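You operate a simulated robot arm through the tools that you are given. There is no shell and no other tool. Be economical: measure what you need, move in short steps, check, and stop when the job is done.

The job below is to be done with a simulated robot arm. You get a single attempt, and the scene is never put back.

JOB
Wipe the refractometer's prism, then zero it on a drop of water.
Fine: water from the blue cup by the dip rod; shut the flap, white key; pad and rod back. Set down upright: wiping pad.

The check looks at the end state, three seconds after you hand in, the way a careful person would. Anything else that was tipped, shoved, dropped, spilled or broken makes it a failure.

ROBOT AND FRAMES
A 7-joint arm with a two-finger parallel gripper, fixed in place. Base frame: the origin is at the foot of the arm, x ahead of it, y to its left, z up. Lengths are in mm, angles in degrees, forces in N, time in s.
With the tool pointing down near the work surface it reaches from about 240 to 680 mm from the base axis. Its first joint turns from -66.0 to 66.0 degrees. Payload 2.4 kg.
The tool frame sits at the grasp point between the pads (the TCP): z along the fingers, y along the line on which they close. The tips reach 30 mm beyond it. Largest opening 94 mm; finger width 28, thickness 10; the body of the gripper, 50 by 96 mm, starts 55 mm behind the TCP.
Orientation is told as [roll, pitch, yaw] about the base's x, y, z axes, in that order, counted from this pose: with the fingers straight down and closing along the base's y, the tool's x points along the base's -x, its y along +y and its z along -z.

CONTROLS
- The arm moves only by the tool drive_tool. Its argument "commands" is a list of rows, each an object of numbers (a shift or turn left out is 0, a gripper value left out holds the last): "rx", "ry", "rz": the turn, a rotation vector about the base's x, y, z in degrees; "tx", "ty", "tz": the shift along the base's x, y, z in mm; "grip": the gripper command, from -1 (fully open) to 1 (shut), values between in proportion. In form: [{"rx": .., "ry": .., "rz": .., "tx": .., "ty": .., "tz": .., "grip": ..}, ...]. A call has 1 to 12 rows; each row shifts and turns the commanded pose from where the row before left it. A row lasts 0.2 s, in which the tool goes at most 50 mm and 8.6 degrees; a call with a longer step from one row to the next is refused whole, and so is a gripper value outside its range. A pose out of reach is approached as far as the arm can. The call stops where the force on the tool passes 40 N (or 10 N more than at its start, if that is more) or the arm is blocked; 0.2 s more then pass. The fingers move at their own pace (about 153 mm/s each) and stop on an object; they squeeze with about 33 N. The grip force told is the motor's: it shows also when the fingers shut on nothing. Time passes only in rows, and 0.2 s behind the last, so rows that do not move let the fingers close. It gives the time, the measured TCP pose, the force on the tool (base axes), the opening and the grip force at its end, in the units of the frame above (readings bear some noise), with the torque about the TCP (base axes, N m) and any sound that the robot's microphone picked up.
- Cameras (640 x 400 px; columns grow to the right, rows downward): "scene" is fixed at [40.4, 471.1, 1460.2]; the picture's right is [-0.75, -0.67, 0.00], its down [-0.28, 0.31, -0.91] and it looks along [0.60, -0.68, -0.42] (base axes); focal length 270 px, centre (320, 200). "wrist" rides on the gripper at [76, 14, -102] in the tool frame; the picture's right is [-0.18, 0.98, 0.00], its down [-0.75, -0.14, -0.64] and it looks along [-0.63, -0.12, 0.77] (tool axes); focal length 243 px, centre (320, 200). There is no depth. A picture from a camera that has moved, and an enlarged one, comes with that camera's place and axes in the base frame and with its lens.
- get_image(camera): a new picture of that camera. The clock stands still meanwhile.
- inspect(camera, box): a new picture of the part [left, top, right, bottom] of that camera's present view, enlarged. The clock stands still meanwhile.
- finish_job(): hands the job in; it is judged then, once.

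Go step by step. Nothing tells you positions but the pictures and the camera data: compare them with the known pose of the tool, close in by small moves and look again before you grip or let go. The budget is 120 turns and 76 pictures, counting those below and the enlarged ones. Unless the task says otherwise, let go and move clear before handing in, and close with one line.

The tools are called after "Emit:" as name(argument=value, ...) on one line, values as JSON. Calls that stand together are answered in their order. drive_tool: Moves the arm, as the interface text tells. Its arguments: {"type":"object","properties":{"commands":{"type":"array","items":{"type":"object","properties":{"rx":{"type":"number"},"ry":{"type":"number"},"rz":{"type":"number"},"tx":{"type":"number"},"ty":{"type":"number"},"tz":{"type":"number"},"grip":{"type":"number"}}}}},"required":["commands"]} The other tools are called the same way: get_image (camera) takes a picture; inspect (camera, box) takes an enlarged picture of a part of a camera's view; finish_job () hands the job in.

At the start:

```text
time: 0.0
ee_pos: [344.4, -28.7, 1292.7]
ee_rot: [-0.1, 0.1, 0.0]
contact_force: [0.3, 0.4, -0.3]
torque: [-0.02, 0.03, 0.01]
opening: 93.9
grip_force: 0.1
```

scene: 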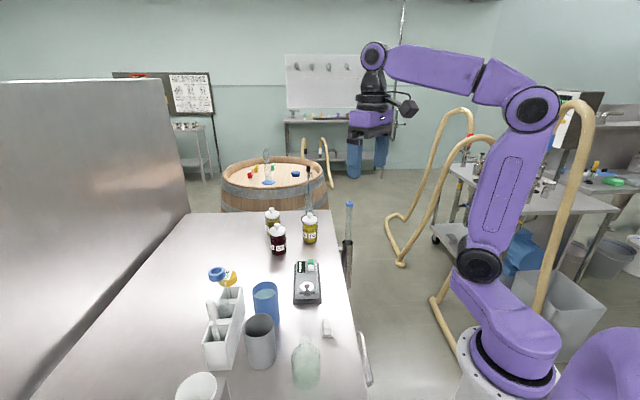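
wrist: 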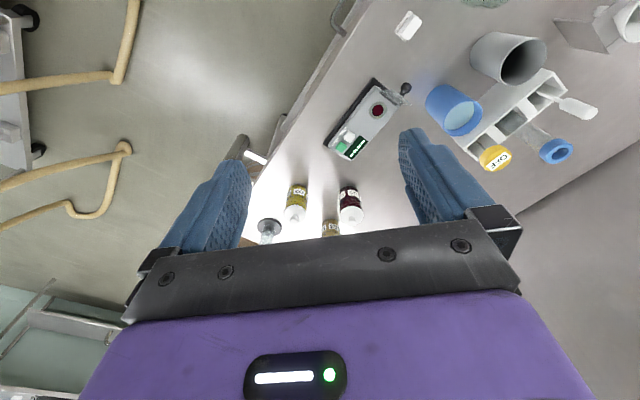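

I see a bench with the refractometer, a blue cup, a grey cup, a rack holding rods, and a white pad. I'll enlarge the views to identify these first.

Emit:
inspect(camera="scene", box=[180, 240, 380, 400])

Emit:
inspect(camera="wrist", box=[320, 0, 640, 200])

Emit:
inspect(camera="scene", box=[270, 245, 350, 345])

```text
2.50 times, centred on (280, 320) of scene
camera zoom: at [40.4, 471.1, 1460.2], right [-0.75, -0.67, 0.0], down [-0.28, 0.31, -0.91], along [0.6, -0.68, -0.42], focal length 675 px, centre (420, -100)
```

zoom: 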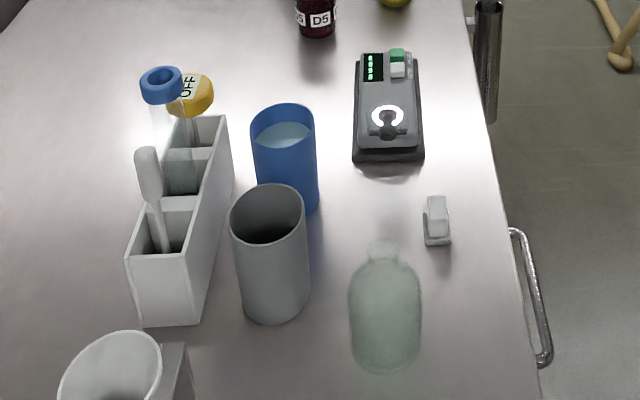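

```text
2.00 times, centred on (480, 100) of wrist
camera zoom: at [269.6, -13.8, 1395.5], right [0.18, 0.98, 0.0], down [0.75, -0.14, 0.64], along [0.63, -0.12, -0.77], focal length 485 px, centre (0, 400)
```

zoom: 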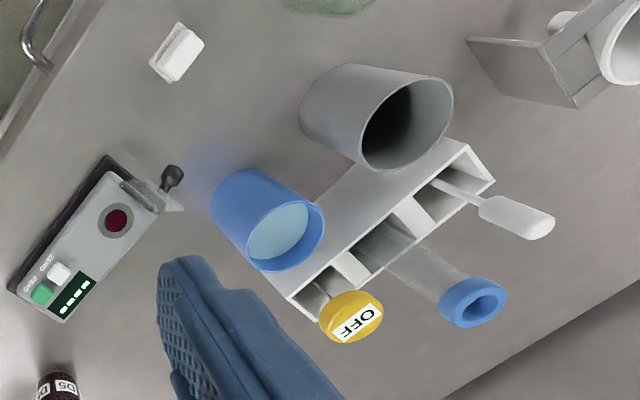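

```text
4.00 times, centred on (310, 295) of scene
camera zoom: at [40.4, 471.1, 1460.2], right [-0.75, -0.67, 0.0], down [-0.28, 0.31, -0.91], along [0.6, -0.68, -0.42], focal length 1079 px, centre (360, -180)
```

zoom: 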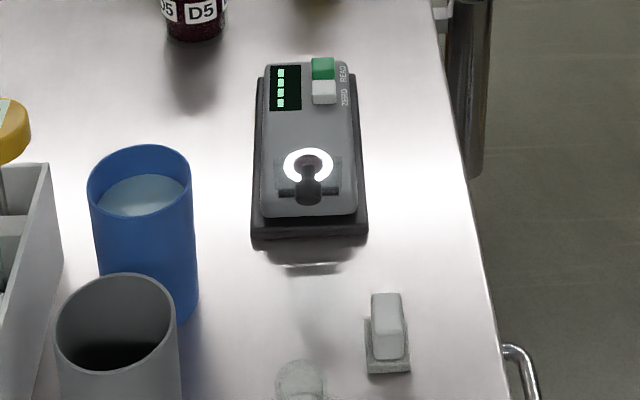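

Triangulating puts the bench top at z≈915, the refractometer at about (450–520, 60–10), the blue cup at (463,188), and the rack running from (531,242) to (452,320). I'll move closer for a better look, staying high.

Emit:
drive_tool(commands=[{"tx": 0, "ty": 30, "tz": -40}, {"tx": 0, "ty": 30, "tz": -40}, {"tx": 0, "ty": 30, "tz": -30}, {"tx": 0, "ty": 30, "tz": 0}, {"tx": 0, "ty": 0, "tz": 0}])

Emit:
get_image(camera="wrist")

```text
time: 1.2
ee_pos: [344.9, 93.0, 1187.3]
ee_rot: [0.0, 0.0, 0.0]
contact_force: [0.3, 0.3, -0.3]
torque: [-0.02, 0.0, -0.03]
opening: 93.7
grip_force: 0.1
```

```text
70 pictures are left
camera wrist: at [270.2, 107.9, 1289.9], right [0.18, 0.98, 0.0], down [0.75, -0.14, 0.64], along [0.63, -0.12, -0.77], focal length 243 px, centre (320, 200)
```

wrist: 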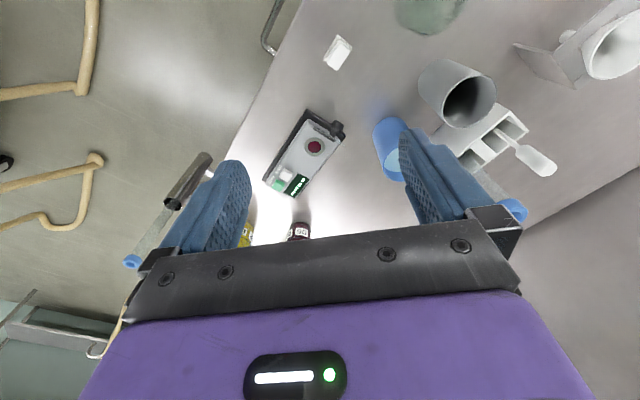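

The rack is partly hidden behind the finger here. I'll enlarge the rack and the pad.

Emit:
inspect(camera="scene", box=[195, 255, 275, 375])

Emit:
inspect(camera="wrist", box=[230, 10, 390, 210])

Emit:
inspect(camera="wrist", box=[380, 60, 580, 220])

```text
3.33 times, centred on (235, 315) of scene
camera zoom: at [40.4, 471.1, 1460.2], right [-0.75, -0.67, 0.0], down [-0.28, 0.31, -0.91], along [0.6, -0.68, -0.42], focal length 899 px, centre (603, -183)
```

zoom: 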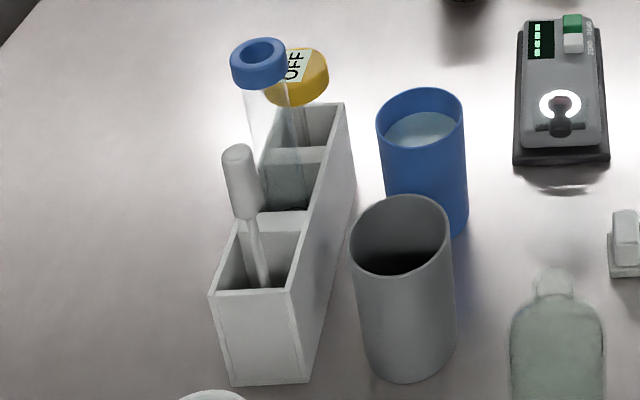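

```text
2.00 times, centred on (310, 110) of wrist
camera zoom: at [270.2, 107.9, 1289.9], right [0.18, 0.98, 0.0], down [0.75, -0.14, 0.64], along [0.63, -0.12, -0.77], focal length 485 px, centre (340, 380)
```

zoom: 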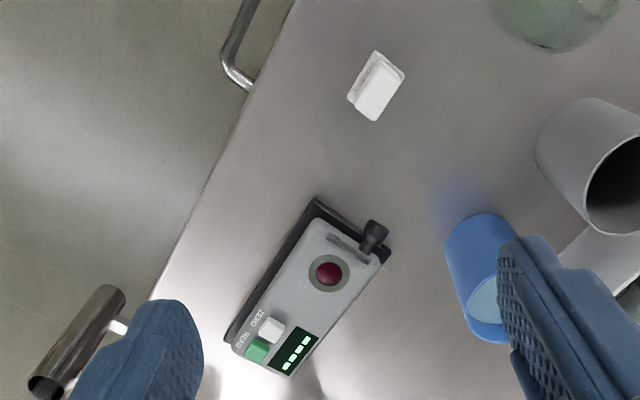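

```text
2.50 times, centred on (480, 140) of wrist
camera zoom: at [270.2, 107.9, 1289.9], right [0.18, 0.98, 0.0], down [0.75, -0.14, 0.64], along [0.63, -0.12, -0.77], focal length 606 px, centre (-80, 350)
```

zoom: 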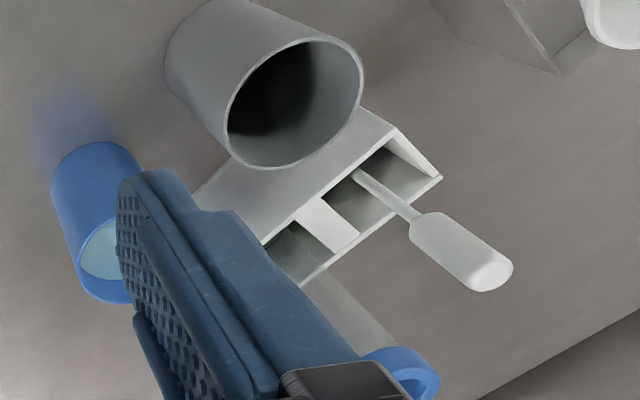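

The pad sits near (325,122) and the refractometer is yawed about -45° with its flap standing open at the prism end. I'll turn the tool -45° and hover over the pad.

Emit:
drive_tool(commands=[{"rz": -7.5, "tx": -4, "ty": 5, "tz": -20}, {"rz": -7.5, "tx": -4, "ty": 5, "tz": -20}, {"rz": -7.5, "tx": -4, "ty": 5, "tz": -20}, {"rz": -7.5, "tx": -4, "ty": 5, "tz": -20}, {"rz": -7.5, "tx": -4, "ty": 5, "tz": -20}, {"rz": -7.5, "ty": 4, "tz": -20}, {}])

Emit:
get_image(camera="wrist")

```text
time: 2.8
ee_pos: [324.3, 121.0, 1064.3]
ee_rot: [0.0, 0.1, -45.2]
contact_force: [0.2, 1.1, -0.4]
torque: [0.03, 0.01, 0.0]
opening: 94.4
grip_force: 0.1
```

```text
66 pictures are left
camera wrist: at [281.7, 186.4, 1165.8], right [0.83, 0.56, 0.0], down [0.43, -0.63, 0.64], along [0.36, -0.53, -0.77], focal length 243 px, centre (320, 200)
```

wrist: 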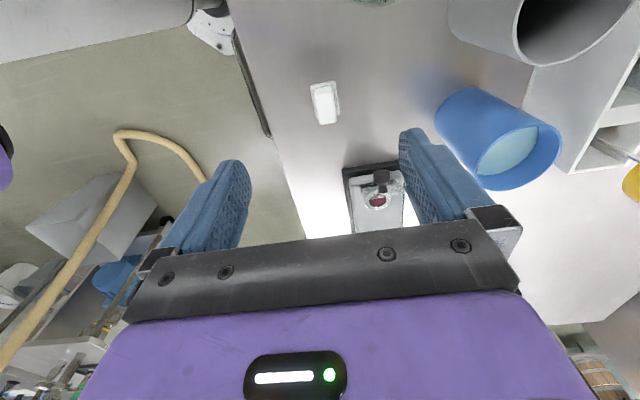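

The pad is now in clear view near the centre. I'll enlarge the pad and the flap.

Emit:
inspect(camera="wrist", box=[290, 70, 370, 130])

Emit:
inspect(camera="wrist", box=[330, 150, 420, 240])

```text
6.67 times, centred on (330, 100) of wrist
camera zoom: at [281.7, 186.4, 1165.8], right [0.83, 0.56, 0.0], down [0.43, -0.63, 0.64], along [0.36, -0.53, -0.77], focal length 1618 px, centre (253, 867)
```

zoom: 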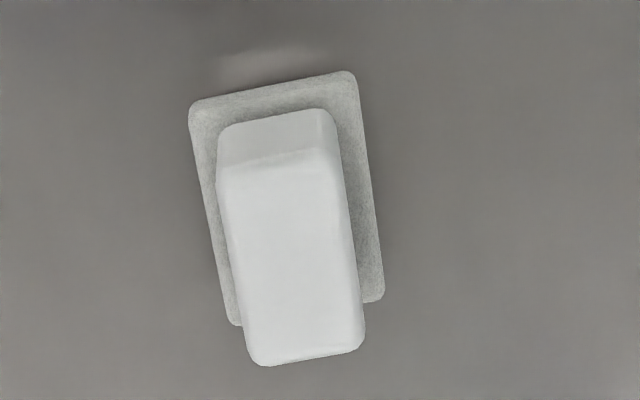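

```text
4.44 times, centred on (375, 195) of wrist
camera zoom: at [281.7, 186.4, 1165.8], right [0.83, 0.56, 0.0], down [0.43, -0.63, 0.64], along [0.36, -0.53, -0.77], focal length 1078 px, centre (76, 222)
```

zoom: 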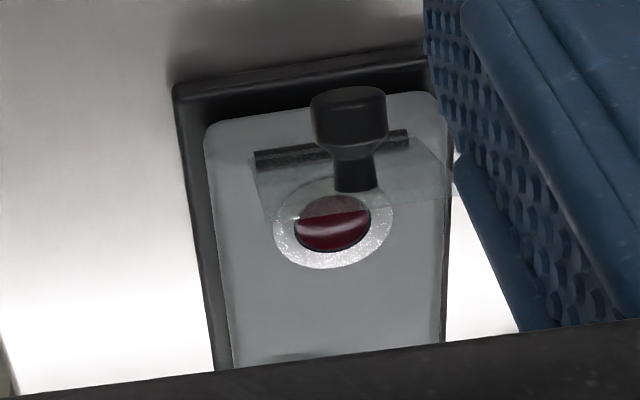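

The pad is at (330.6,123.8), yaw -45°, with its grip top near z 941. I'll centre over it and come down to just above.

Emit:
drive_tool(commands=[{"tx": 6.3, "ty": 2.8, "tz": -35, "grip": -0.3}, {"tz": -35}, {"tz": -29}, {}, {}])

Emit:
get_image(camera="wrist")

Emit:
inspect(camera="scene", box=[280, 260, 380, 360])

```text
time: 4.0
ee_pos: [330.0, 122.3, 966.3]
ee_rot: [0.0, -0.1, -45.0]
contact_force: [-0.4, 0.3, -0.5]
torque: [0.01, 0.02, -0.01]
opening: 61.2
grip_force: 0.0
```

```text
63 pictures are left
camera wrist: at [289.2, 187.5, 1068.6], right [0.83, 0.56, 0.0], down [0.43, -0.63, 0.64], along [0.36, -0.53, -0.77], focal length 243 px, centre (320, 200)
```

wrist: 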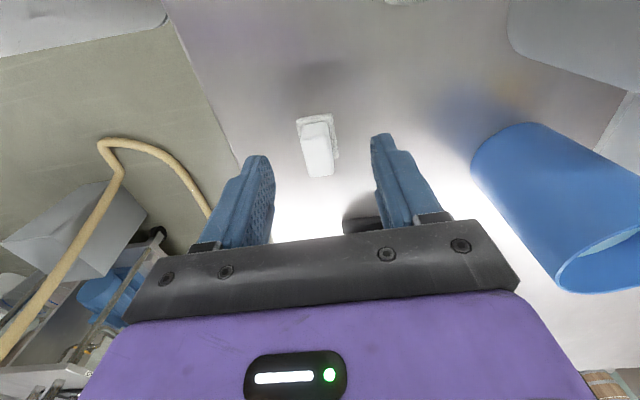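

```text
4.00 times, centred on (330, 310) of scene
camera zoom: at [40.4, 471.1, 1460.2], right [-0.75, -0.67, 0.0], down [-0.28, 0.31, -0.91], along [0.6, -0.68, -0.42], focal length 1079 px, centre (280, -240)
```

zoom: 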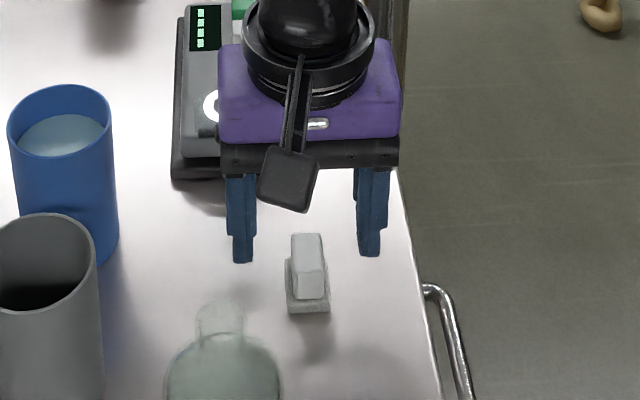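

The pad is centred between the fingertips in both views. I'll lower and close.

Emit:
drive_tool(commands=[{"tz": -8}, {"tz": -6}, {"grip": 0.2}, {"grip": 1}, {}, {}])

Emit:
inspect(camera="wrist", box=[230, 80, 410, 220])

```text
time: 5.4
ee_pos: [331.2, 123.9, 951.6]
ee_rot: [0.0, -0.1, -45.0]
contact_force: [-0.3, -0.3, 0.5]
torque: [-0.02, 0.04, 0.01]
opening: 16.4
grip_force: 33.2
```

```text
2.86 times, centred on (320, 150) of wrist
camera zoom: at [288.8, 188.2, 1053.9], right [0.83, 0.56, 0.0], down [0.43, -0.63, 0.64], along [0.36, -0.53, -0.77], focal length 693 px, centre (320, 343)
```

zoom: 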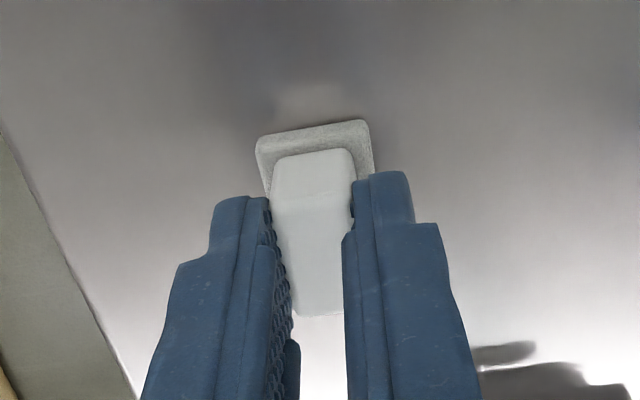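

The pad is held with a 16.4 mm opening; its seat is at TCP z 951.6. I'll lift and move part way towards the prism for a closer look.

Emit:
drive_tool(commands=[{"tz": 40}, {"tz": 45}, {"tx": 25, "ty": -10}, {"tx": 25, "ty": -10}, {}])

Emit:
get_image(camera="wrist")

Emit:
inspect(camera="scene", box=[260, 240, 380, 360])

```text
time: 6.6
ee_pos: [381.9, 104.1, 1033.6]
ee_rot: [-0.1, 0.1, -45.0]
contact_force: [1.2, -0.5, 0.7]
torque: [-0.03, 0.02, 0.03]
opening: 16.1
grip_force: 32.9
```

```text
60 pictures are left
camera wrist: at [338.5, 168.2, 1136.6], right [0.83, 0.56, 0.0], down [0.43, -0.63, 0.64], along [0.36, -0.53, -0.77], focal length 243 px, centre (320, 200)
```

wrist: 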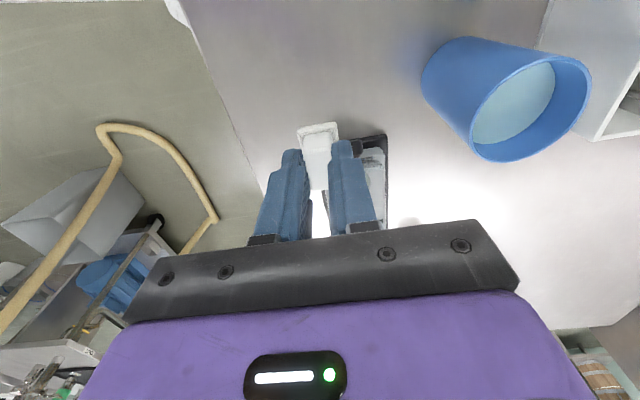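

```text
3.33 times, centred on (320, 300) of scene
camera zoom: at [40.5, 471.1, 1460.2], right [-0.75, -0.67, 0.0], down [-0.28, 0.31, -0.91], along [0.6, -0.68, -0.42], focal length 899 px, centre (320, -133)
```

zoom: 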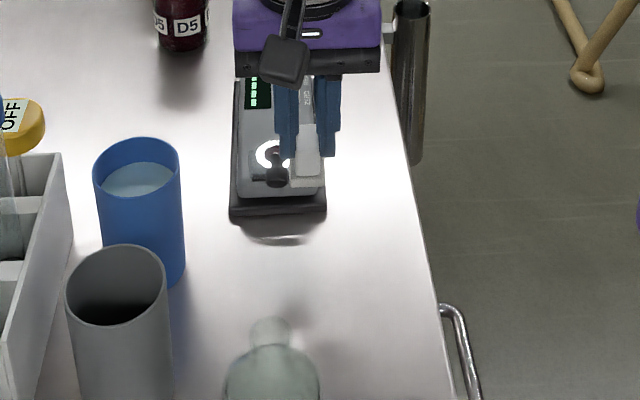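

The fingers hide the prism from here. I'll hover over its estimated position, where it should show above the pad in the picture.

Emit:
drive_tool(commands=[{"tx": 24, "ty": -13}, {"tx": 24, "ty": -13}, {"tx": 23, "ty": -13}, {}])

Emit:
inspect(camera="wrist", box=[240, 60, 400, 180])

Emit:
inspect(camera="scene", box=[270, 240, 350, 320])

```text
time: 7.6
ee_pos: [450.9, 63.1, 1033.0]
ee_rot: [0.1, 0.0, -45.0]
contact_force: [0.2, 0.2, -0.8]
torque: [-0.01, 0.02, 0.05]
opening: 16.2
grip_force: 32.7
```

```text
3.33 times, centred on (320, 120) of wrist
camera zoom: at [408.2, 127.8, 1135.9], right [0.83, 0.56, 0.0], down [0.43, -0.63, 0.64], along [0.36, -0.53, -0.77], focal length 809 px, centre (320, 467)
```

zoom: 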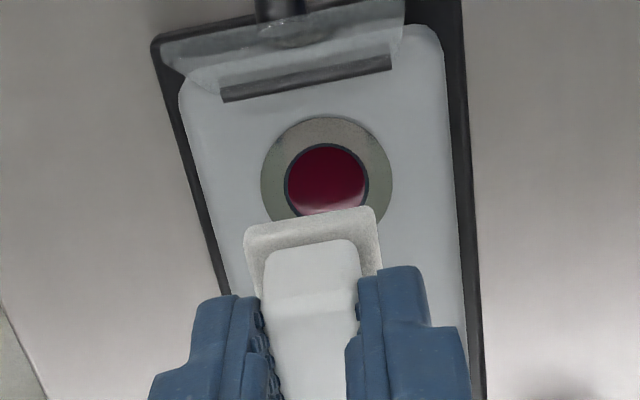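

```text
5.00 times, centred on (310, 280) of scene
camera zoom: at [40.5, 471.1, 1460.2], right [-0.75, -0.67, 0.0], down [-0.28, 0.31, -0.91], along [0.6, -0.68, -0.42], focal length 1349 px, centre (370, -200)
```

zoom: 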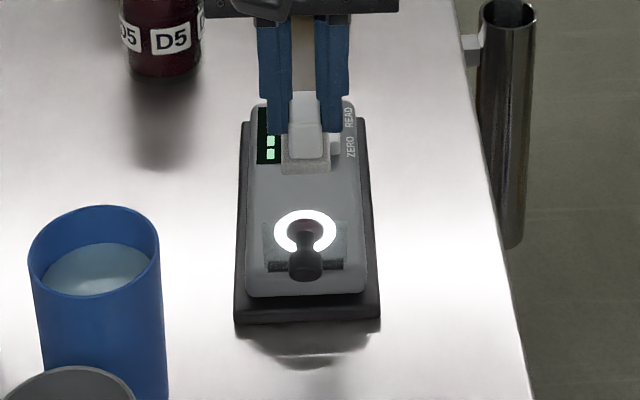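

The prism is at about (452,65,927) and the flap leans back, well clear. I'll descend in steps to feel the contact.

Emit:
drive_tool(commands=[{"tx": 2, "ty": 1, "tz": -25}, {"tz": -25}, {"tz": -6}, {}])

Emit:
inspect(camera="wrist", box=[240, 60, 400, 180])

```text
time: 8.6
ee_pos: [455.9, 64.9, 978.4]
ee_rot: [0.2, -0.3, -44.9]
contact_force: [-4.2, -0.4, 31.7]
torque: [-0.05, 0.12, -0.07]
opening: 16.3
grip_force: 33.0
```

```text
3.33 times, centred on (320, 120) of wrist
camera zoom: at [411.6, 129.9, 1081.5], right [0.83, 0.56, 0.0], down [0.43, -0.63, 0.64], along [0.37, -0.53, -0.77], focal length 809 px, centre (320, 467)
```

zoom: 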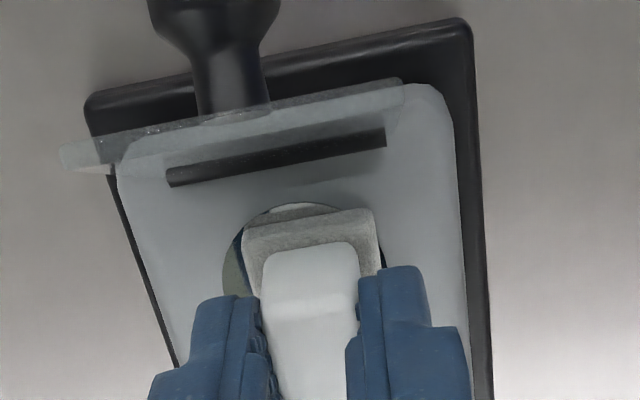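

The pad is on the prism with a firm 32 N. I'll ease off slightly and wipe with short strokes along the instrument's axis and across it.

Emit:
drive_tool(commands=[{"tz": 0.9}, {"tx": 3, "ty": -3}, {"tx": 3, "ty": -3}, {"tx": -4, "ty": 4}, {"tx": -4, "ty": 4}, {"tx": -2, "ty": 2}, {"tx": 4, "ty": -4}])

```text
time: 10.2
ee_pos: [452.6, 67.2, 979.3]
ee_rot: [-0.2, 0.2, -44.8]
contact_force: [-8.4, 4.7, 15.3]
torque: [0.15, 0.29, -0.01]
opening: 16.4
grip_force: 32.9
```

Contact is steady at about 15 N. Now the lateral strokes, then another axial pass.

Emit:
drive_tool(commands=[{"tx": 3, "ty": 3}, {"tx": 2, "ty": 2}, {"tx": -4, "ty": -4}, {"tx": -4, "ty": -4}, {"tx": -2, "ty": -2}, {"tx": 3, "ty": 3}, {"tx": 4, "ty": -2}, {"tx": 3, "ty": -5}, {"tx": -4, "ty": 4}, {"tx": -4, "ty": 4}, {"tx": 2, "ty": 2}])

Emit:
drive_tool(commands=[{"tx": 4, "ty": -4}, {"tx": 4, "ty": -4}, {"tx": 4, "ty": -4}, {"tz": 10}, {"tz": 25}, {"tz": 25}, {}])

Emit:
inspect(camera="wrist", box=[240, 60, 400, 180])

```text
time: 12.6
ee_pos: [453.2, 67.5, 979.2]
ee_rot: [0.0, 0.0, -45.0]
contact_force: [-0.6, 0.5, 0.3]
torque: [-0.01, 0.01, -0.01]
opening: 16.3
grip_force: 33.1
```

```text
time: 14.2
ee_pos: [466.0, 53.8, 1041.1]
ee_rot: [0.0, 0.0, -44.9]
contact_force: [-0.5, 0.1, 0.1]
torque: [0.05, -0.04, -0.01]
opening: 16.4
grip_force: 33.3
```

```text
3.33 times, centred on (320, 120) of wrist
camera zoom: at [422.5, 118.3, 1142.8], right [0.83, 0.56, 0.0], down [0.43, -0.63, 0.64], along [0.36, -0.53, -0.77], focal length 809 px, centre (320, 467)
```

zoom: 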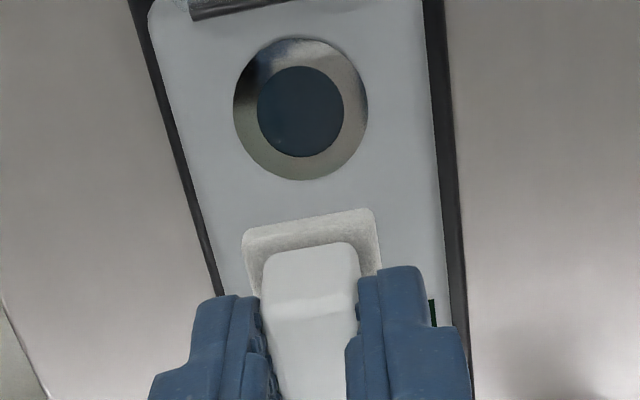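

The prism went from wine red to clear, so it is clean. Now I'll take the pad back to its place at (331,124).

Emit:
drive_tool(commands=[{"tx": -33.7, "ty": 17.5}, {"tx": -33.7, "ty": 17.5}, {"tx": -33.7, "ty": 17.5}, {"tx": -33.7, "ty": 17.5}, {"tz": -40}, {"tz": -40}, {"tz": -6}, {}, {}])

```text
time: 16.2
ee_pos: [330.7, 124.5, 953.8]
ee_rot: [0.0, 0.0, -45.0]
contact_force: [0.7, 0.0, 0.8]
torque: [0.0, -0.03, 0.02]
opening: 16.0
grip_force: 33.3
```

Emit:
drive_tool(commands=[{"tz": -1.2}, {"tz": -0.8}, {}])

Emit:
inspect(camera="wrist", box=[230, 80, 410, 220])

```text
time: 17.0
ee_pos: [331.4, 125.3, 952.0]
ee_rot: [0.1, 0.0, -45.0]
contact_force: [-0.3, -0.3, -0.5]
torque: [-0.01, -0.01, -0.01]
opening: 16.2
grip_force: 33.1
```

```text
2.86 times, centred on (320, 150) of wrist
camera zoom: at [287.7, 189.7, 1054.1], right [0.83, 0.56, 0.0], down [0.43, -0.63, 0.64], along [0.36, -0.53, -0.77], focal length 693 px, centre (320, 343)
```

zoom: 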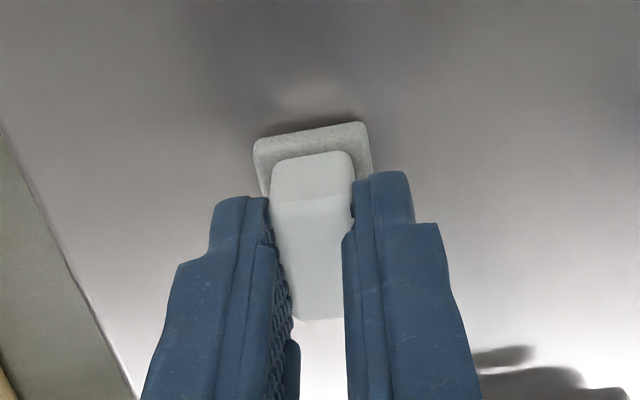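

The pad may still be a hair above the bench, going by the shadow gap. I'll lower until contact is felt.

Emit:
drive_tool(commands=[{"tz": -0.7}, {"tz": -0.7}, {}])

```text
time: 17.8
ee_pos: [330.3, 124.0, 950.0]
ee_rot: [0.0, 0.0, -44.9]
contact_force: [0.0, -0.1, -0.7]
torque: [0.01, -0.01, -0.03]
opening: 16.3
grip_force: 32.4
```

Emit:
drive_tool(commands=[{"tz": -0.8}, {"tz": -0.8}, {}])

```text
time: 18.6
ee_pos: [330.7, 123.7, 948.8]
ee_rot: [0.1, 0.0, -45.0]
contact_force: [-3.8, 1.7, 26.6]
torque: [-0.02, 0.09, 0.0]
opening: 15.9
grip_force: 33.3
```

Contact found. I'll ease off, release gently and rise.

Emit:
drive_tool(commands=[{"tz": 0.9}, {"grip": 0.4}, {"grip": 0.0}, {}, {"tz": 20}, {"tz": 40}, {"tz": 50}, {"tz": 50}, {}])

Emit:
get_image(camera="wrist")

Emit:
inspect(camera="scene", box=[190, 240, 350, 360])

```text
time: 20.6
ee_pos: [329.2, 125.1, 1109.3]
ee_rot: [0.0, 0.0, -44.9]
contact_force: [0.1, 0.4, 0.4]
torque: [-0.03, 0.0, 0.03]
opening: 47.1
grip_force: 0.1
```

```text
53 pictures are left
camera wrist: at [286.2, 190.6, 1212.5], right [0.82, 0.57, 0.0], down [0.43, -0.63, 0.64], along [0.36, -0.53, -0.77], focal length 243 px, centre (320, 200)
```

wrist: 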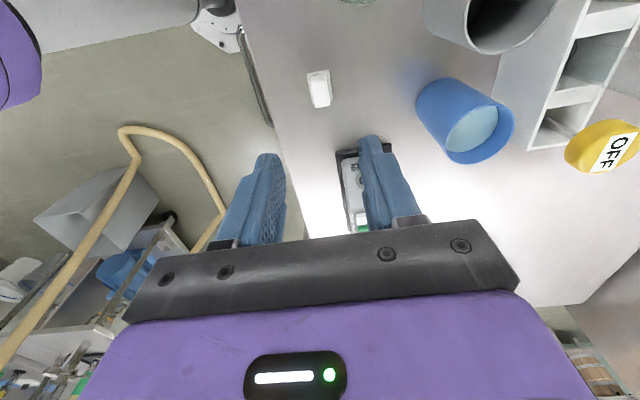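

```text
3.33 times, centred on (270, 300) of scene
camera zoom: at [40.4, 471.1, 1460.2], right [-0.75, -0.67, 0.0], down [-0.28, 0.31, -0.91], along [0.6, -0.68, -0.42], focal length 899 px, centre (487, -133)
```

zoom: 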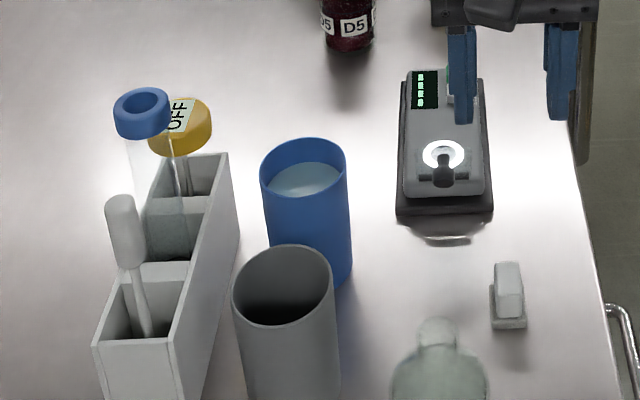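

The pad is standing upright in its place and the prism ring is bright. Next I'll fly high over the rack to study the rods.

Emit:
drive_tool(commands=[{"tz": 45}, {"tz": 45}, {"tx": 22, "ty": 38}, {"tx": 22, "ty": 38}, {"tx": 22, "ty": 38}, {"tx": 22, "ty": 38}, {"tx": 22, "ty": 38}, {}])

Emit:
get_image(camera="wrist")

```text
time: 22.4
ee_pos: [437.8, 318.1, 1200.6]
ee_rot: [0.0, -0.1, -45.0]
contact_force: [0.0, -1.2, -0.1]
torque: [0.02, 0.04, 0.0]
opening: 47.1
grip_force: 0.1
```

```text
51 pictures are left
camera wrist: at [395.0, 381.5, 1303.3], right [0.82, 0.57, 0.0], down [0.43, -0.63, 0.64], along [0.36, -0.53, -0.77], focal length 243 px, centre (320, 200)
```

wrist: 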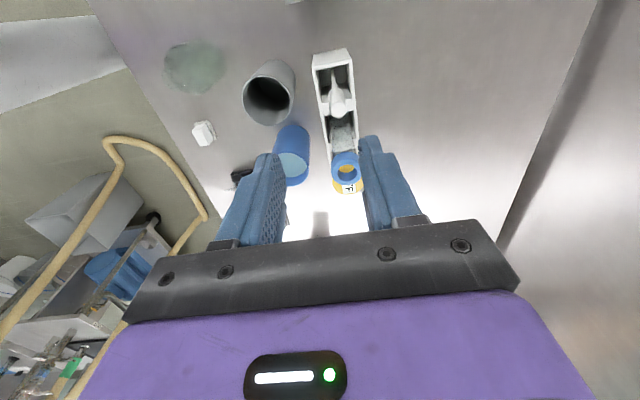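

Emit:
inspect(camera="wrist", box=[290, 40, 390, 200])

```text
2.50 times, centred on (340, 120) of wrist
camera zoom: at [395.0, 381.5, 1303.3], right [0.82, 0.57, 0.0], down [0.43, -0.63, 0.64], along [0.36, -0.53, -0.77], focal length 606 px, centre (270, 400)
```

zoom: 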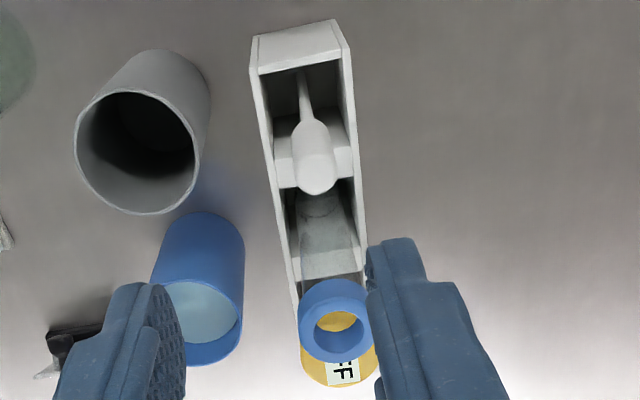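

The white-handled rod stands upright at about (458,320), its handle roughly z 1016–1064. I'll come down to just above it and check alignment.

Emit:
drive_tool(commands=[{"tx": 10, "ty": 1}, {"tx": 10.5, "ty": 1, "tz": -30}, {"tz": -35}, {"tz": -30}, {}, {}])

Emit:
get_image(camera="wrist")

Emit:
inspect(camera="scene", box=[180, 230, 280, 370])

```text
time: 23.8
ee_pos: [462.2, 317.1, 1105.4]
ee_rot: [-0.2, 0.0, -45.0]
contact_force: [0.0, 0.8, -0.2]
torque: [0.0, 0.01, 0.03]
opening: 47.0
grip_force: 0.1
```

```text
49 pictures are left
camera wrist: at [418.1, 382.3, 1207.7], right [0.83, 0.56, 0.0], down [0.43, -0.63, 0.64], along [0.36, -0.53, -0.77], focal length 243 px, centre (320, 200)
```

wrist: 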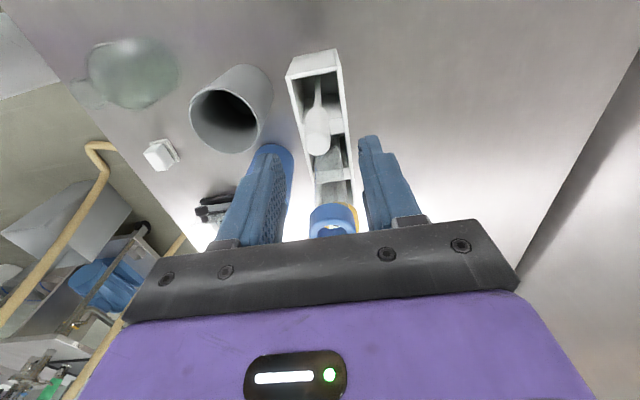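

```text
2.86 times, centred on (230, 300) of scene
camera zoom: at [40.4, 471.1, 1460.2], right [-0.75, -0.67, 0.0], down [-0.28, 0.31, -0.91], along [0.6, -0.68, -0.42], focal length 771 px, centre (577, -86)
```

zoom: 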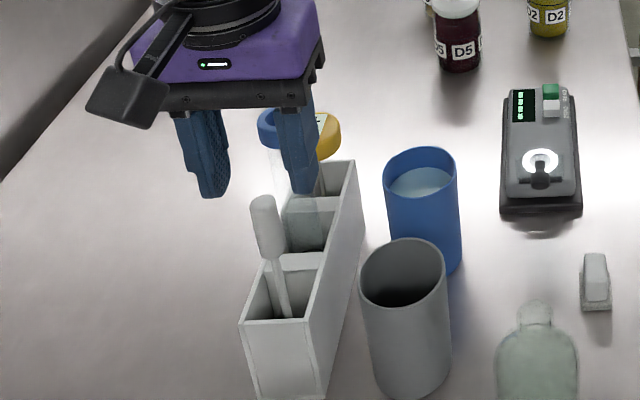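

The handle top triangulates to (459.1,319.4,1060), and the rod is upright. I'll centre, lower and close.

Emit:
drive_tool(commands=[{"tx": -3.0, "ty": 2.2}, {"tz": -30}, {"tz": -20}, {"tz": -13}, {}])

Emit:
inspect(camera="wrist", box=[220, 80, 420, 220])

```text
time: 25.0
ee_pos: [457.6, 318.1, 1042.3]
ee_rot: [0.1, 0.0, -45.0]
contact_force: [0.2, -0.9, -0.5]
torque: [0.0, 0.0, 0.02]
opening: 46.9
grip_force: 0.0
```

```text
2.86 times, centred on (320, 150) of wrist
camera zoom: at [415.1, 382.5, 1144.8], right [0.83, 0.56, 0.0], down [0.43, -0.63, 0.64], along [0.36, -0.53, -0.77], focal length 693 px, centre (320, 343)
```

zoom: 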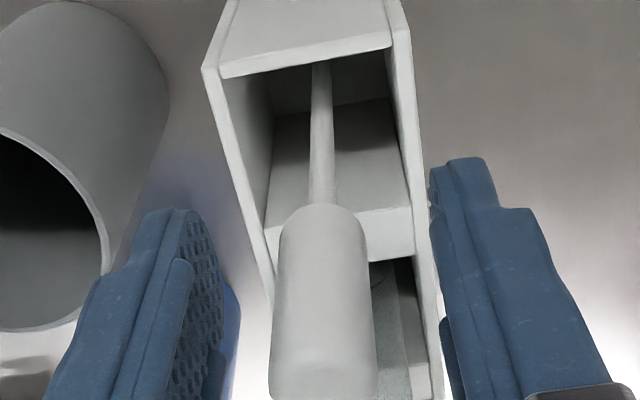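

The handle is centred between the pads. Closing.

Emit:
drive_tool(commands=[{"grip": 0.4}, {"grip": 0.6}, {"grip": 1}, {}, {}])

```text
time: 26.2
ee_pos: [458.0, 317.9, 1042.9]
ee_rot: [0.0, 0.0, -44.9]
contact_force: [-1.2, -0.2, 0.8]
torque: [-0.01, 0.0, 0.04]
opening: 14.8
grip_force: 32.7
```

The handle is held with a 14.8 mm opening, seated at (458,318,1042.9). I'll lift straight up and look at the tip.

Emit:
drive_tool(commands=[{"tz": 15}, {"tz": 40}, {"tz": 45}, {"tz": 40}, {}])

Emit:
inspect(camera="scene", box=[180, 210, 280, 350])

Emit:
get_image(camera="wrist")

```text
time: 27.4
ee_pos: [456.9, 317.8, 1181.4]
ee_rot: [0.0, 0.0, -45.0]
contact_force: [-0.2, -0.8, -0.6]
torque: [0.01, 0.0, -0.04]
opening: 15.3
grip_force: 32.3
```

```text
2.86 times, centred on (230, 280) of scene
camera zoom: at [40.4, 471.1, 1460.2], right [-0.75, -0.67, 0.0], down [-0.28, 0.31, -0.91], along [0.6, -0.68, -0.42], focal length 771 px, centre (577, -29)
```

zoom: 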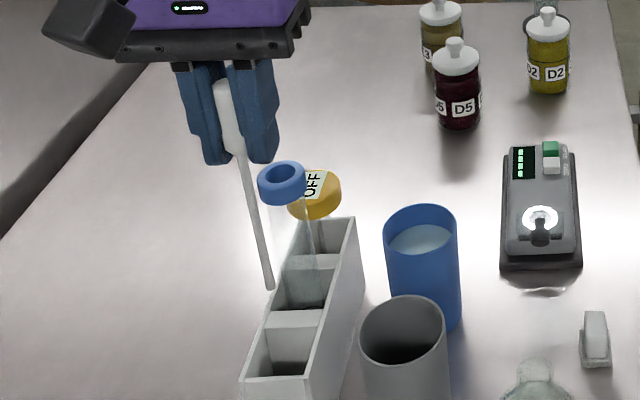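

```text
45 pictures are left
camera wrist: at [414.0, 382.6, 1283.1], right [0.83, 0.56, 0.0], down [0.43, -0.63, 0.64], along [0.36, -0.53, -0.77], focal length 243 px, centre (320, 200)
```

wrist: 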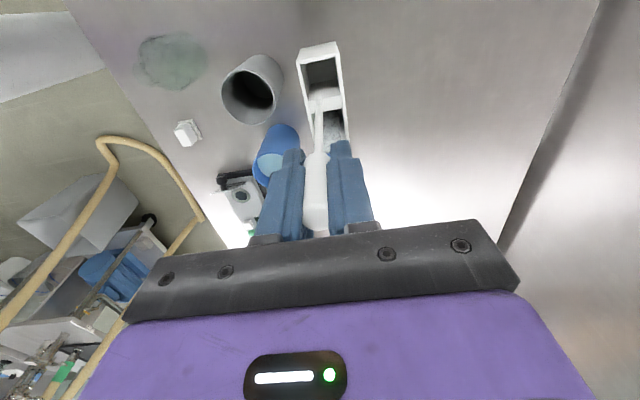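

It's a plain round-tipped rod about 144 mm below the TCP, so this is the dip rod. I'll carry it over the blue cup, swinging wide of the blue-collared tube.

Emit:
drive_tool(commands=[{"tx": -12, "ty": -10}, {"tx": -4, "ty": -30}, {"ty": -30}, {"tx": 6, "ty": -30}, {"tx": 12, "ty": -29}, {}])

Emit:
inspect(camera="wrist", box=[240, 60, 400, 200])

Emit:
inspect(camera="scene", box=[220, 230, 320, 340])

```text
time: 28.8
ee_pos: [460.5, 185.7, 1179.8]
ee_rot: [-0.1, 0.0, -45.0]
contact_force: [0.2, 0.2, 0.4]
torque: [-0.03, -0.01, -0.01]
opening: 15.0
grip_force: 32.5
```

```text
2.86 times, centred on (320, 130) of wrist
camera zoom: at [418.3, 251.1, 1283.1], right [0.82, 0.57, 0.0], down [0.43, -0.63, 0.64], along [0.36, -0.53, -0.77], focal length 693 px, centre (320, 400)
```

zoom: 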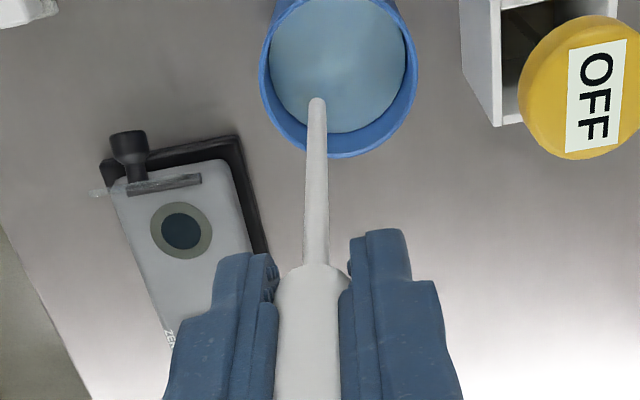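

```text
3.64 times, centred on (270, 285) of scene
camera zoom: at [40.5, 471.1, 1460.2], right [-0.75, -0.67, 0.0], down [-0.28, 0.31, -0.91], along [0.6, -0.68, -0.42], focal length 981 px, centre (502, -109)
```

zoom: 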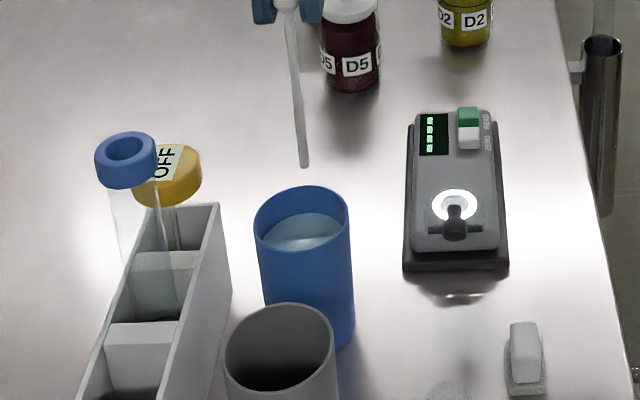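

The rod tip is over the cup: rim centre near (462,191,998), water near z 985. I'll centre and dip the tip about 20 mm.

Emit:
drive_tool(commands=[{"tx": 1.5, "ty": 5}, {"tz": -20}, {"tz": -20}, {"tz": -10}, {"tz": -10}, {"tz": -10}, {}])

Emit:
inspect(camera="scene", box=[220, 230, 320, 340])

Emit:
inspect(camera="wrist", box=[240, 60, 400, 200])

```text
time: 30.4
ee_pos: [462.1, 194.5, 1112.8]
ee_rot: [0.0, 0.0, -45.1]
contact_force: [0.2, 0.9, 0.0]
torque: [0.0, 0.01, -0.01]
opening: 15.0
grip_force: 32.6
```

```text
3.64 times, centred on (270, 285) of scene
camera zoom: at [40.4, 471.1, 1460.2], right [-0.75, -0.67, 0.0], down [-0.28, 0.31, -0.91], along [0.6, -0.68, -0.42], focal length 981 px, centre (502, -109)
```

zoom: 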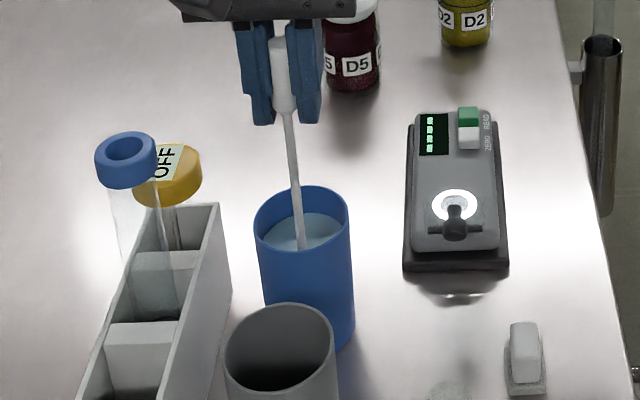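

```text
2.86 times, centred on (320, 130) of wrist
camera zoom: at [419.6, 258.7, 1214.6], right [0.83, 0.56, 0.0], down [0.43, -0.63, 0.64], along [0.36, -0.53, -0.77], focal length 693 px, centre (320, 400)
```

zoom: 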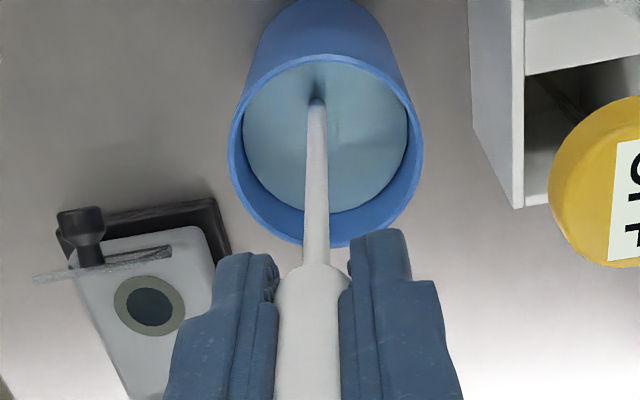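

The tip looks only at the surface. I'll go 18 mm deeper, wait, and come back up.

Emit:
drive_tool(commands=[{"tz": -9, "ty": -3}, {"tz": -9}, {}])

Emit:
inspect(camera="wrist", box=[240, 60, 400, 200])

```text
time: 31.2
ee_pos: [460.7, 190.5, 1094.7]
ee_rot: [-0.1, 0.0, -45.0]
contact_force: [-0.5, -0.3, 0.3]
torque: [0.01, 0.01, 0.0]
opening: 15.2
grip_force: 33.1
```

```text
2.86 times, centred on (320, 130) of wrist
camera zoom: at [418.4, 255.0, 1197.5], right [0.83, 0.56, 0.0], down [0.43, -0.63, 0.64], along [0.36, -0.53, -0.77], focal length 693 px, centre (320, 400)
```

zoom: 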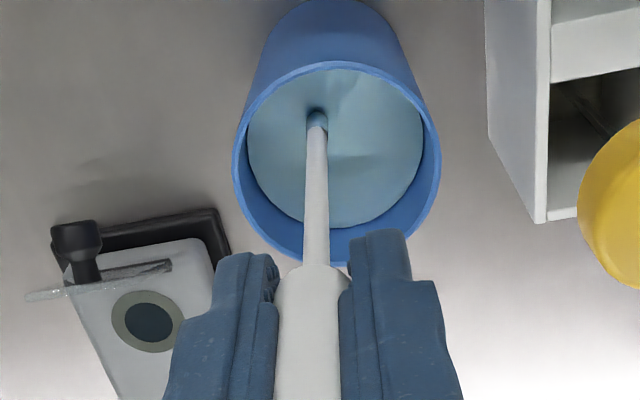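

The tip is submerged. I'll lift gently and carry the drop to above the prism.

Emit:
drive_tool(commands=[{}, {"tz": 10}, {"tz": 15}, {"tz": 25}, {"tz": 30}, {}])

Emit:
drive_tool(commands=[{"tx": -1, "ty": -20}, {"tx": -2, "ty": -25}, {"tx": -2, "ty": -25}, {"tx": -2, "ty": -25}, {"tx": -1, "ty": -20}, {"ty": -10}, {"tz": -20}, {"tz": -20}, {"tz": -15}, {"tz": -10}, {}])

Emit:
inspect(camera="wrist", box=[240, 40, 400, 180])

Emit:
inspect(camera="scene", box=[280, 240, 340, 310])

```text
time: 32.6
ee_pos: [459.7, 190.4, 1173.1]
ee_rot: [0.0, 0.0, -45.0]
contact_force: [-0.3, -0.9, 1.2]
torque: [0.0, 0.04, 0.0]
opening: 15.3
grip_force: 32.9
```

```text
time: 35.0
ee_pos: [453.8, 66.3, 1108.5]
ee_rot: [0.1, 0.0, -45.1]
contact_force: [1.4, 0.2, -0.2]
torque: [-0.01, 0.01, 0.01]
opening: 15.0
grip_force: 33.4
```

```text
2.86 times, centred on (320, 110) of wrist
camera zoom: at [410.8, 130.5, 1210.5], right [0.83, 0.56, 0.0], down [0.43, -0.63, 0.64], along [0.36, -0.53, -0.77], focal length 693 px, centre (320, 457)
```

zoom: 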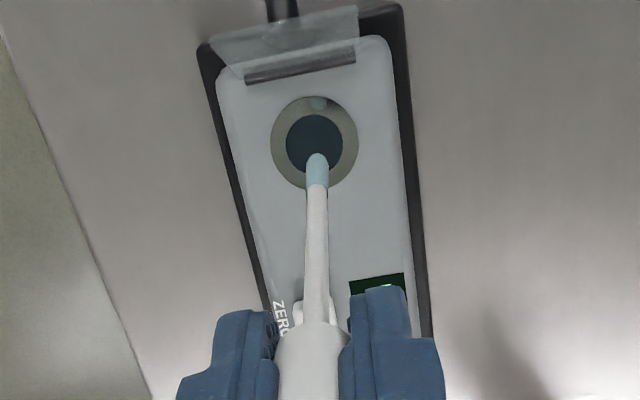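

```text
5.71 times, centred on (310, 275) of scene
camera zoom: at [40.4, 471.1, 1460.2], right [-0.75, -0.67, 0.0], down [-0.28, 0.31, -0.91], along [0.6, -0.68, -0.42], focal length 1542 px, centre (377, -229)
```

zoom: 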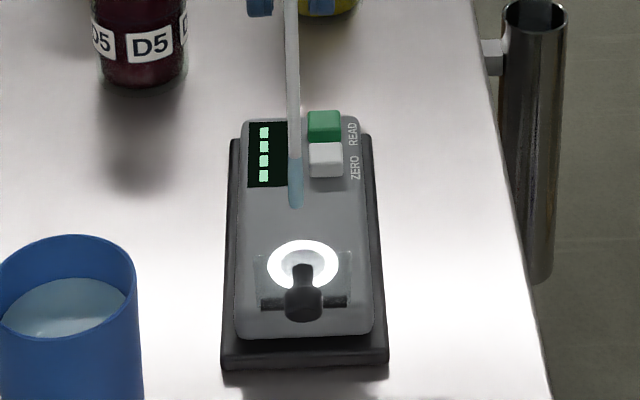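

The tip carries blue water and is in line with the prism centre. I'll lower in stages.

Emit:
drive_tool(commands=[{"ty": -1.5, "tz": -10}, {"tz": -10}, {"tz": -6}, {}])

Emit:
inspect(camera="wrist", box=[280, 60, 360, 130])

Emit:
inspect(camera="scene", box=[290, 260, 330, 310])

```text
time: 36.0
ee_pos: [453.3, 64.5, 1081.5]
ee_rot: [0.0, 0.0, -45.0]
contact_force: [0.0, 0.0, 0.8]
torque: [-0.01, 0.03, 0.0]
opening: 15.0
grip_force: 33.3
```

```text
5.71 times, centred on (320, 95) of wrist
camera zoom: at [411.1, 128.9, 1183.8], right [0.83, 0.56, 0.0], down [0.43, -0.63, 0.64], along [0.36, -0.53, -0.77], focal length 1386 px, centre (320, 800)
```

zoom: 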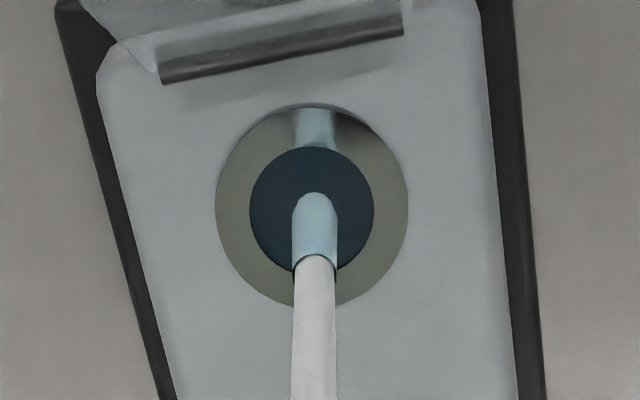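

```text
8.00 times, centred on (310, 285) of scene
camera zoom: at [40.4, 471.1, 1460.2], right [-0.75, -0.67, 0.0], down [-0.28, 0.31, -0.91], along [0.6, -0.68, -0.42], focal length 2159 px, centre (400, -480)
```

zoom: 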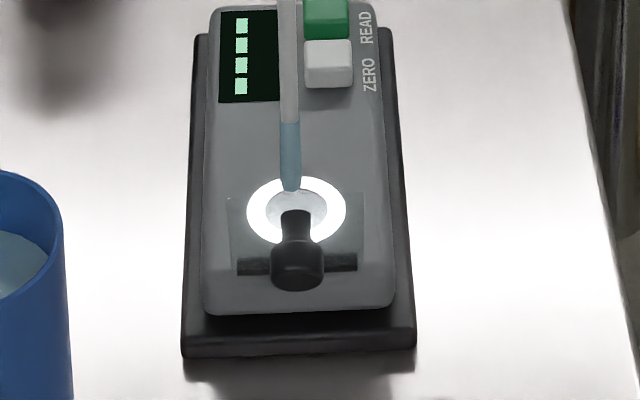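

The tip is still about 10 mm above the prism. I'll step down with force checks.

Emit:
drive_tool(commands=[{"tz": -3}, {"tz": -3}, {}])

Emit:
drive_tool(commands=[{"tz": -1}, {"tz": -1}, {}])

Emit:
inspect(camera="scene", box=[290, 260, 330, 310])

```text
time: 36.8
ee_pos: [453.8, 63.7, 1076.1]
ee_rot: [0.0, 0.0, -45.0]
contact_force: [-0.1, -0.1, -0.5]
torque: [-0.01, -0.02, 0.01]
opening: 14.9
grip_force: 33.2
```

```text
time: 37.6
ee_pos: [453.8, 65.4, 1073.9]
ee_rot: [0.0, 0.1, -45.1]
contact_force: [0.1, 0.1, -0.6]
torque: [0.0, -0.02, -0.01]
opening: 14.7
grip_force: 33.7
```

```text
8.00 times, centred on (310, 285) of scene
camera zoom: at [40.4, 471.1, 1460.2], right [-0.75, -0.67, 0.0], down [-0.28, 0.31, -0.91], along [0.6, -0.68, -0.42], focal length 2159 px, centre (400, -480)
```

zoom: 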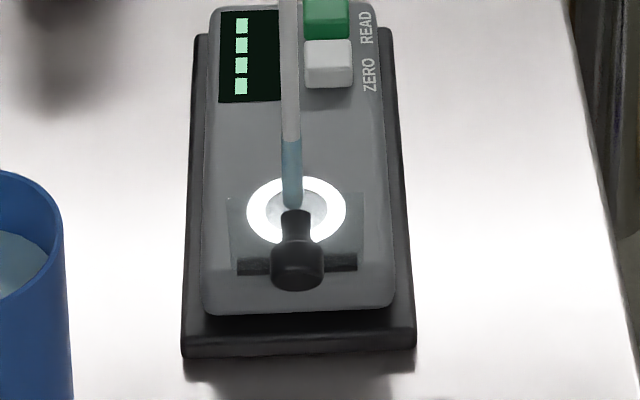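

Emit:
drive_tool(commands=[{"tz": -0.8}, {"tz": -0.8}, {}])

Emit:
inspect(camera="wrist", box=[280, 60, 360, 130])

```text
time: 38.4
ee_pos: [452.2, 65.9, 1074.1]
ee_rot: [0.0, 0.0, -45.0]
contact_force: [0.5, 0.0, -0.9]
torque: [-0.01, 0.02, 0.06]
opening: 14.9
grip_force: 32.8
```

```text
5.71 times, centred on (320, 95) of wrist
camera zoom: at [410.2, 129.7, 1176.2], right [0.83, 0.56, 0.0], down [0.43, -0.63, 0.64], along [0.36, -0.53, -0.77], focal length 1386 px, centre (320, 800)
```

zoom: 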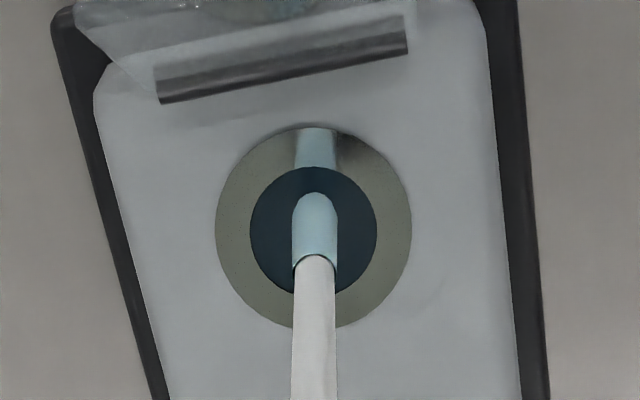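

Not touching yet; I'll step further down, watching where the tip lands.

Emit:
drive_tool(commands=[{"tz": -1}, {"tz": -1}, {}, {}])

Emit:
inspect(camera="wrist", box=[280, 60, 360, 130])

```text
time: 39.4
ee_pos: [453.4, 63.8, 1071.7]
ee_rot: [0.0, 0.0, -45.0]
contact_force: [0.0, -0.5, -0.5]
torque: [0.01, -0.01, 0.01]
opening: 15.1
grip_force: 32.6
```

```text
5.71 times, centred on (320, 95) of wrist
camera zoom: at [410.3, 129.1, 1173.5], right [0.83, 0.56, 0.0], down [0.43, -0.63, 0.64], along [0.36, -0.53, -0.77], focal length 1386 px, centre (320, 800)
```

zoom: 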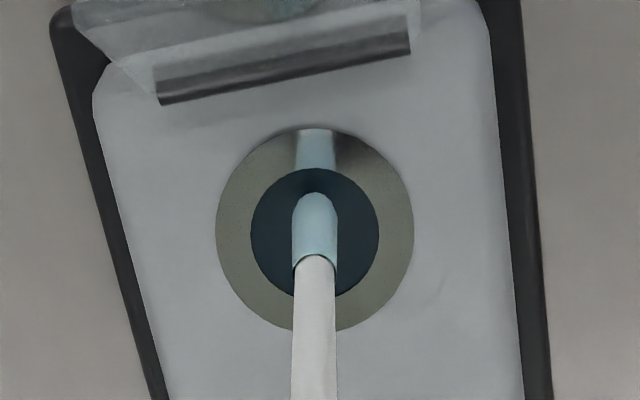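

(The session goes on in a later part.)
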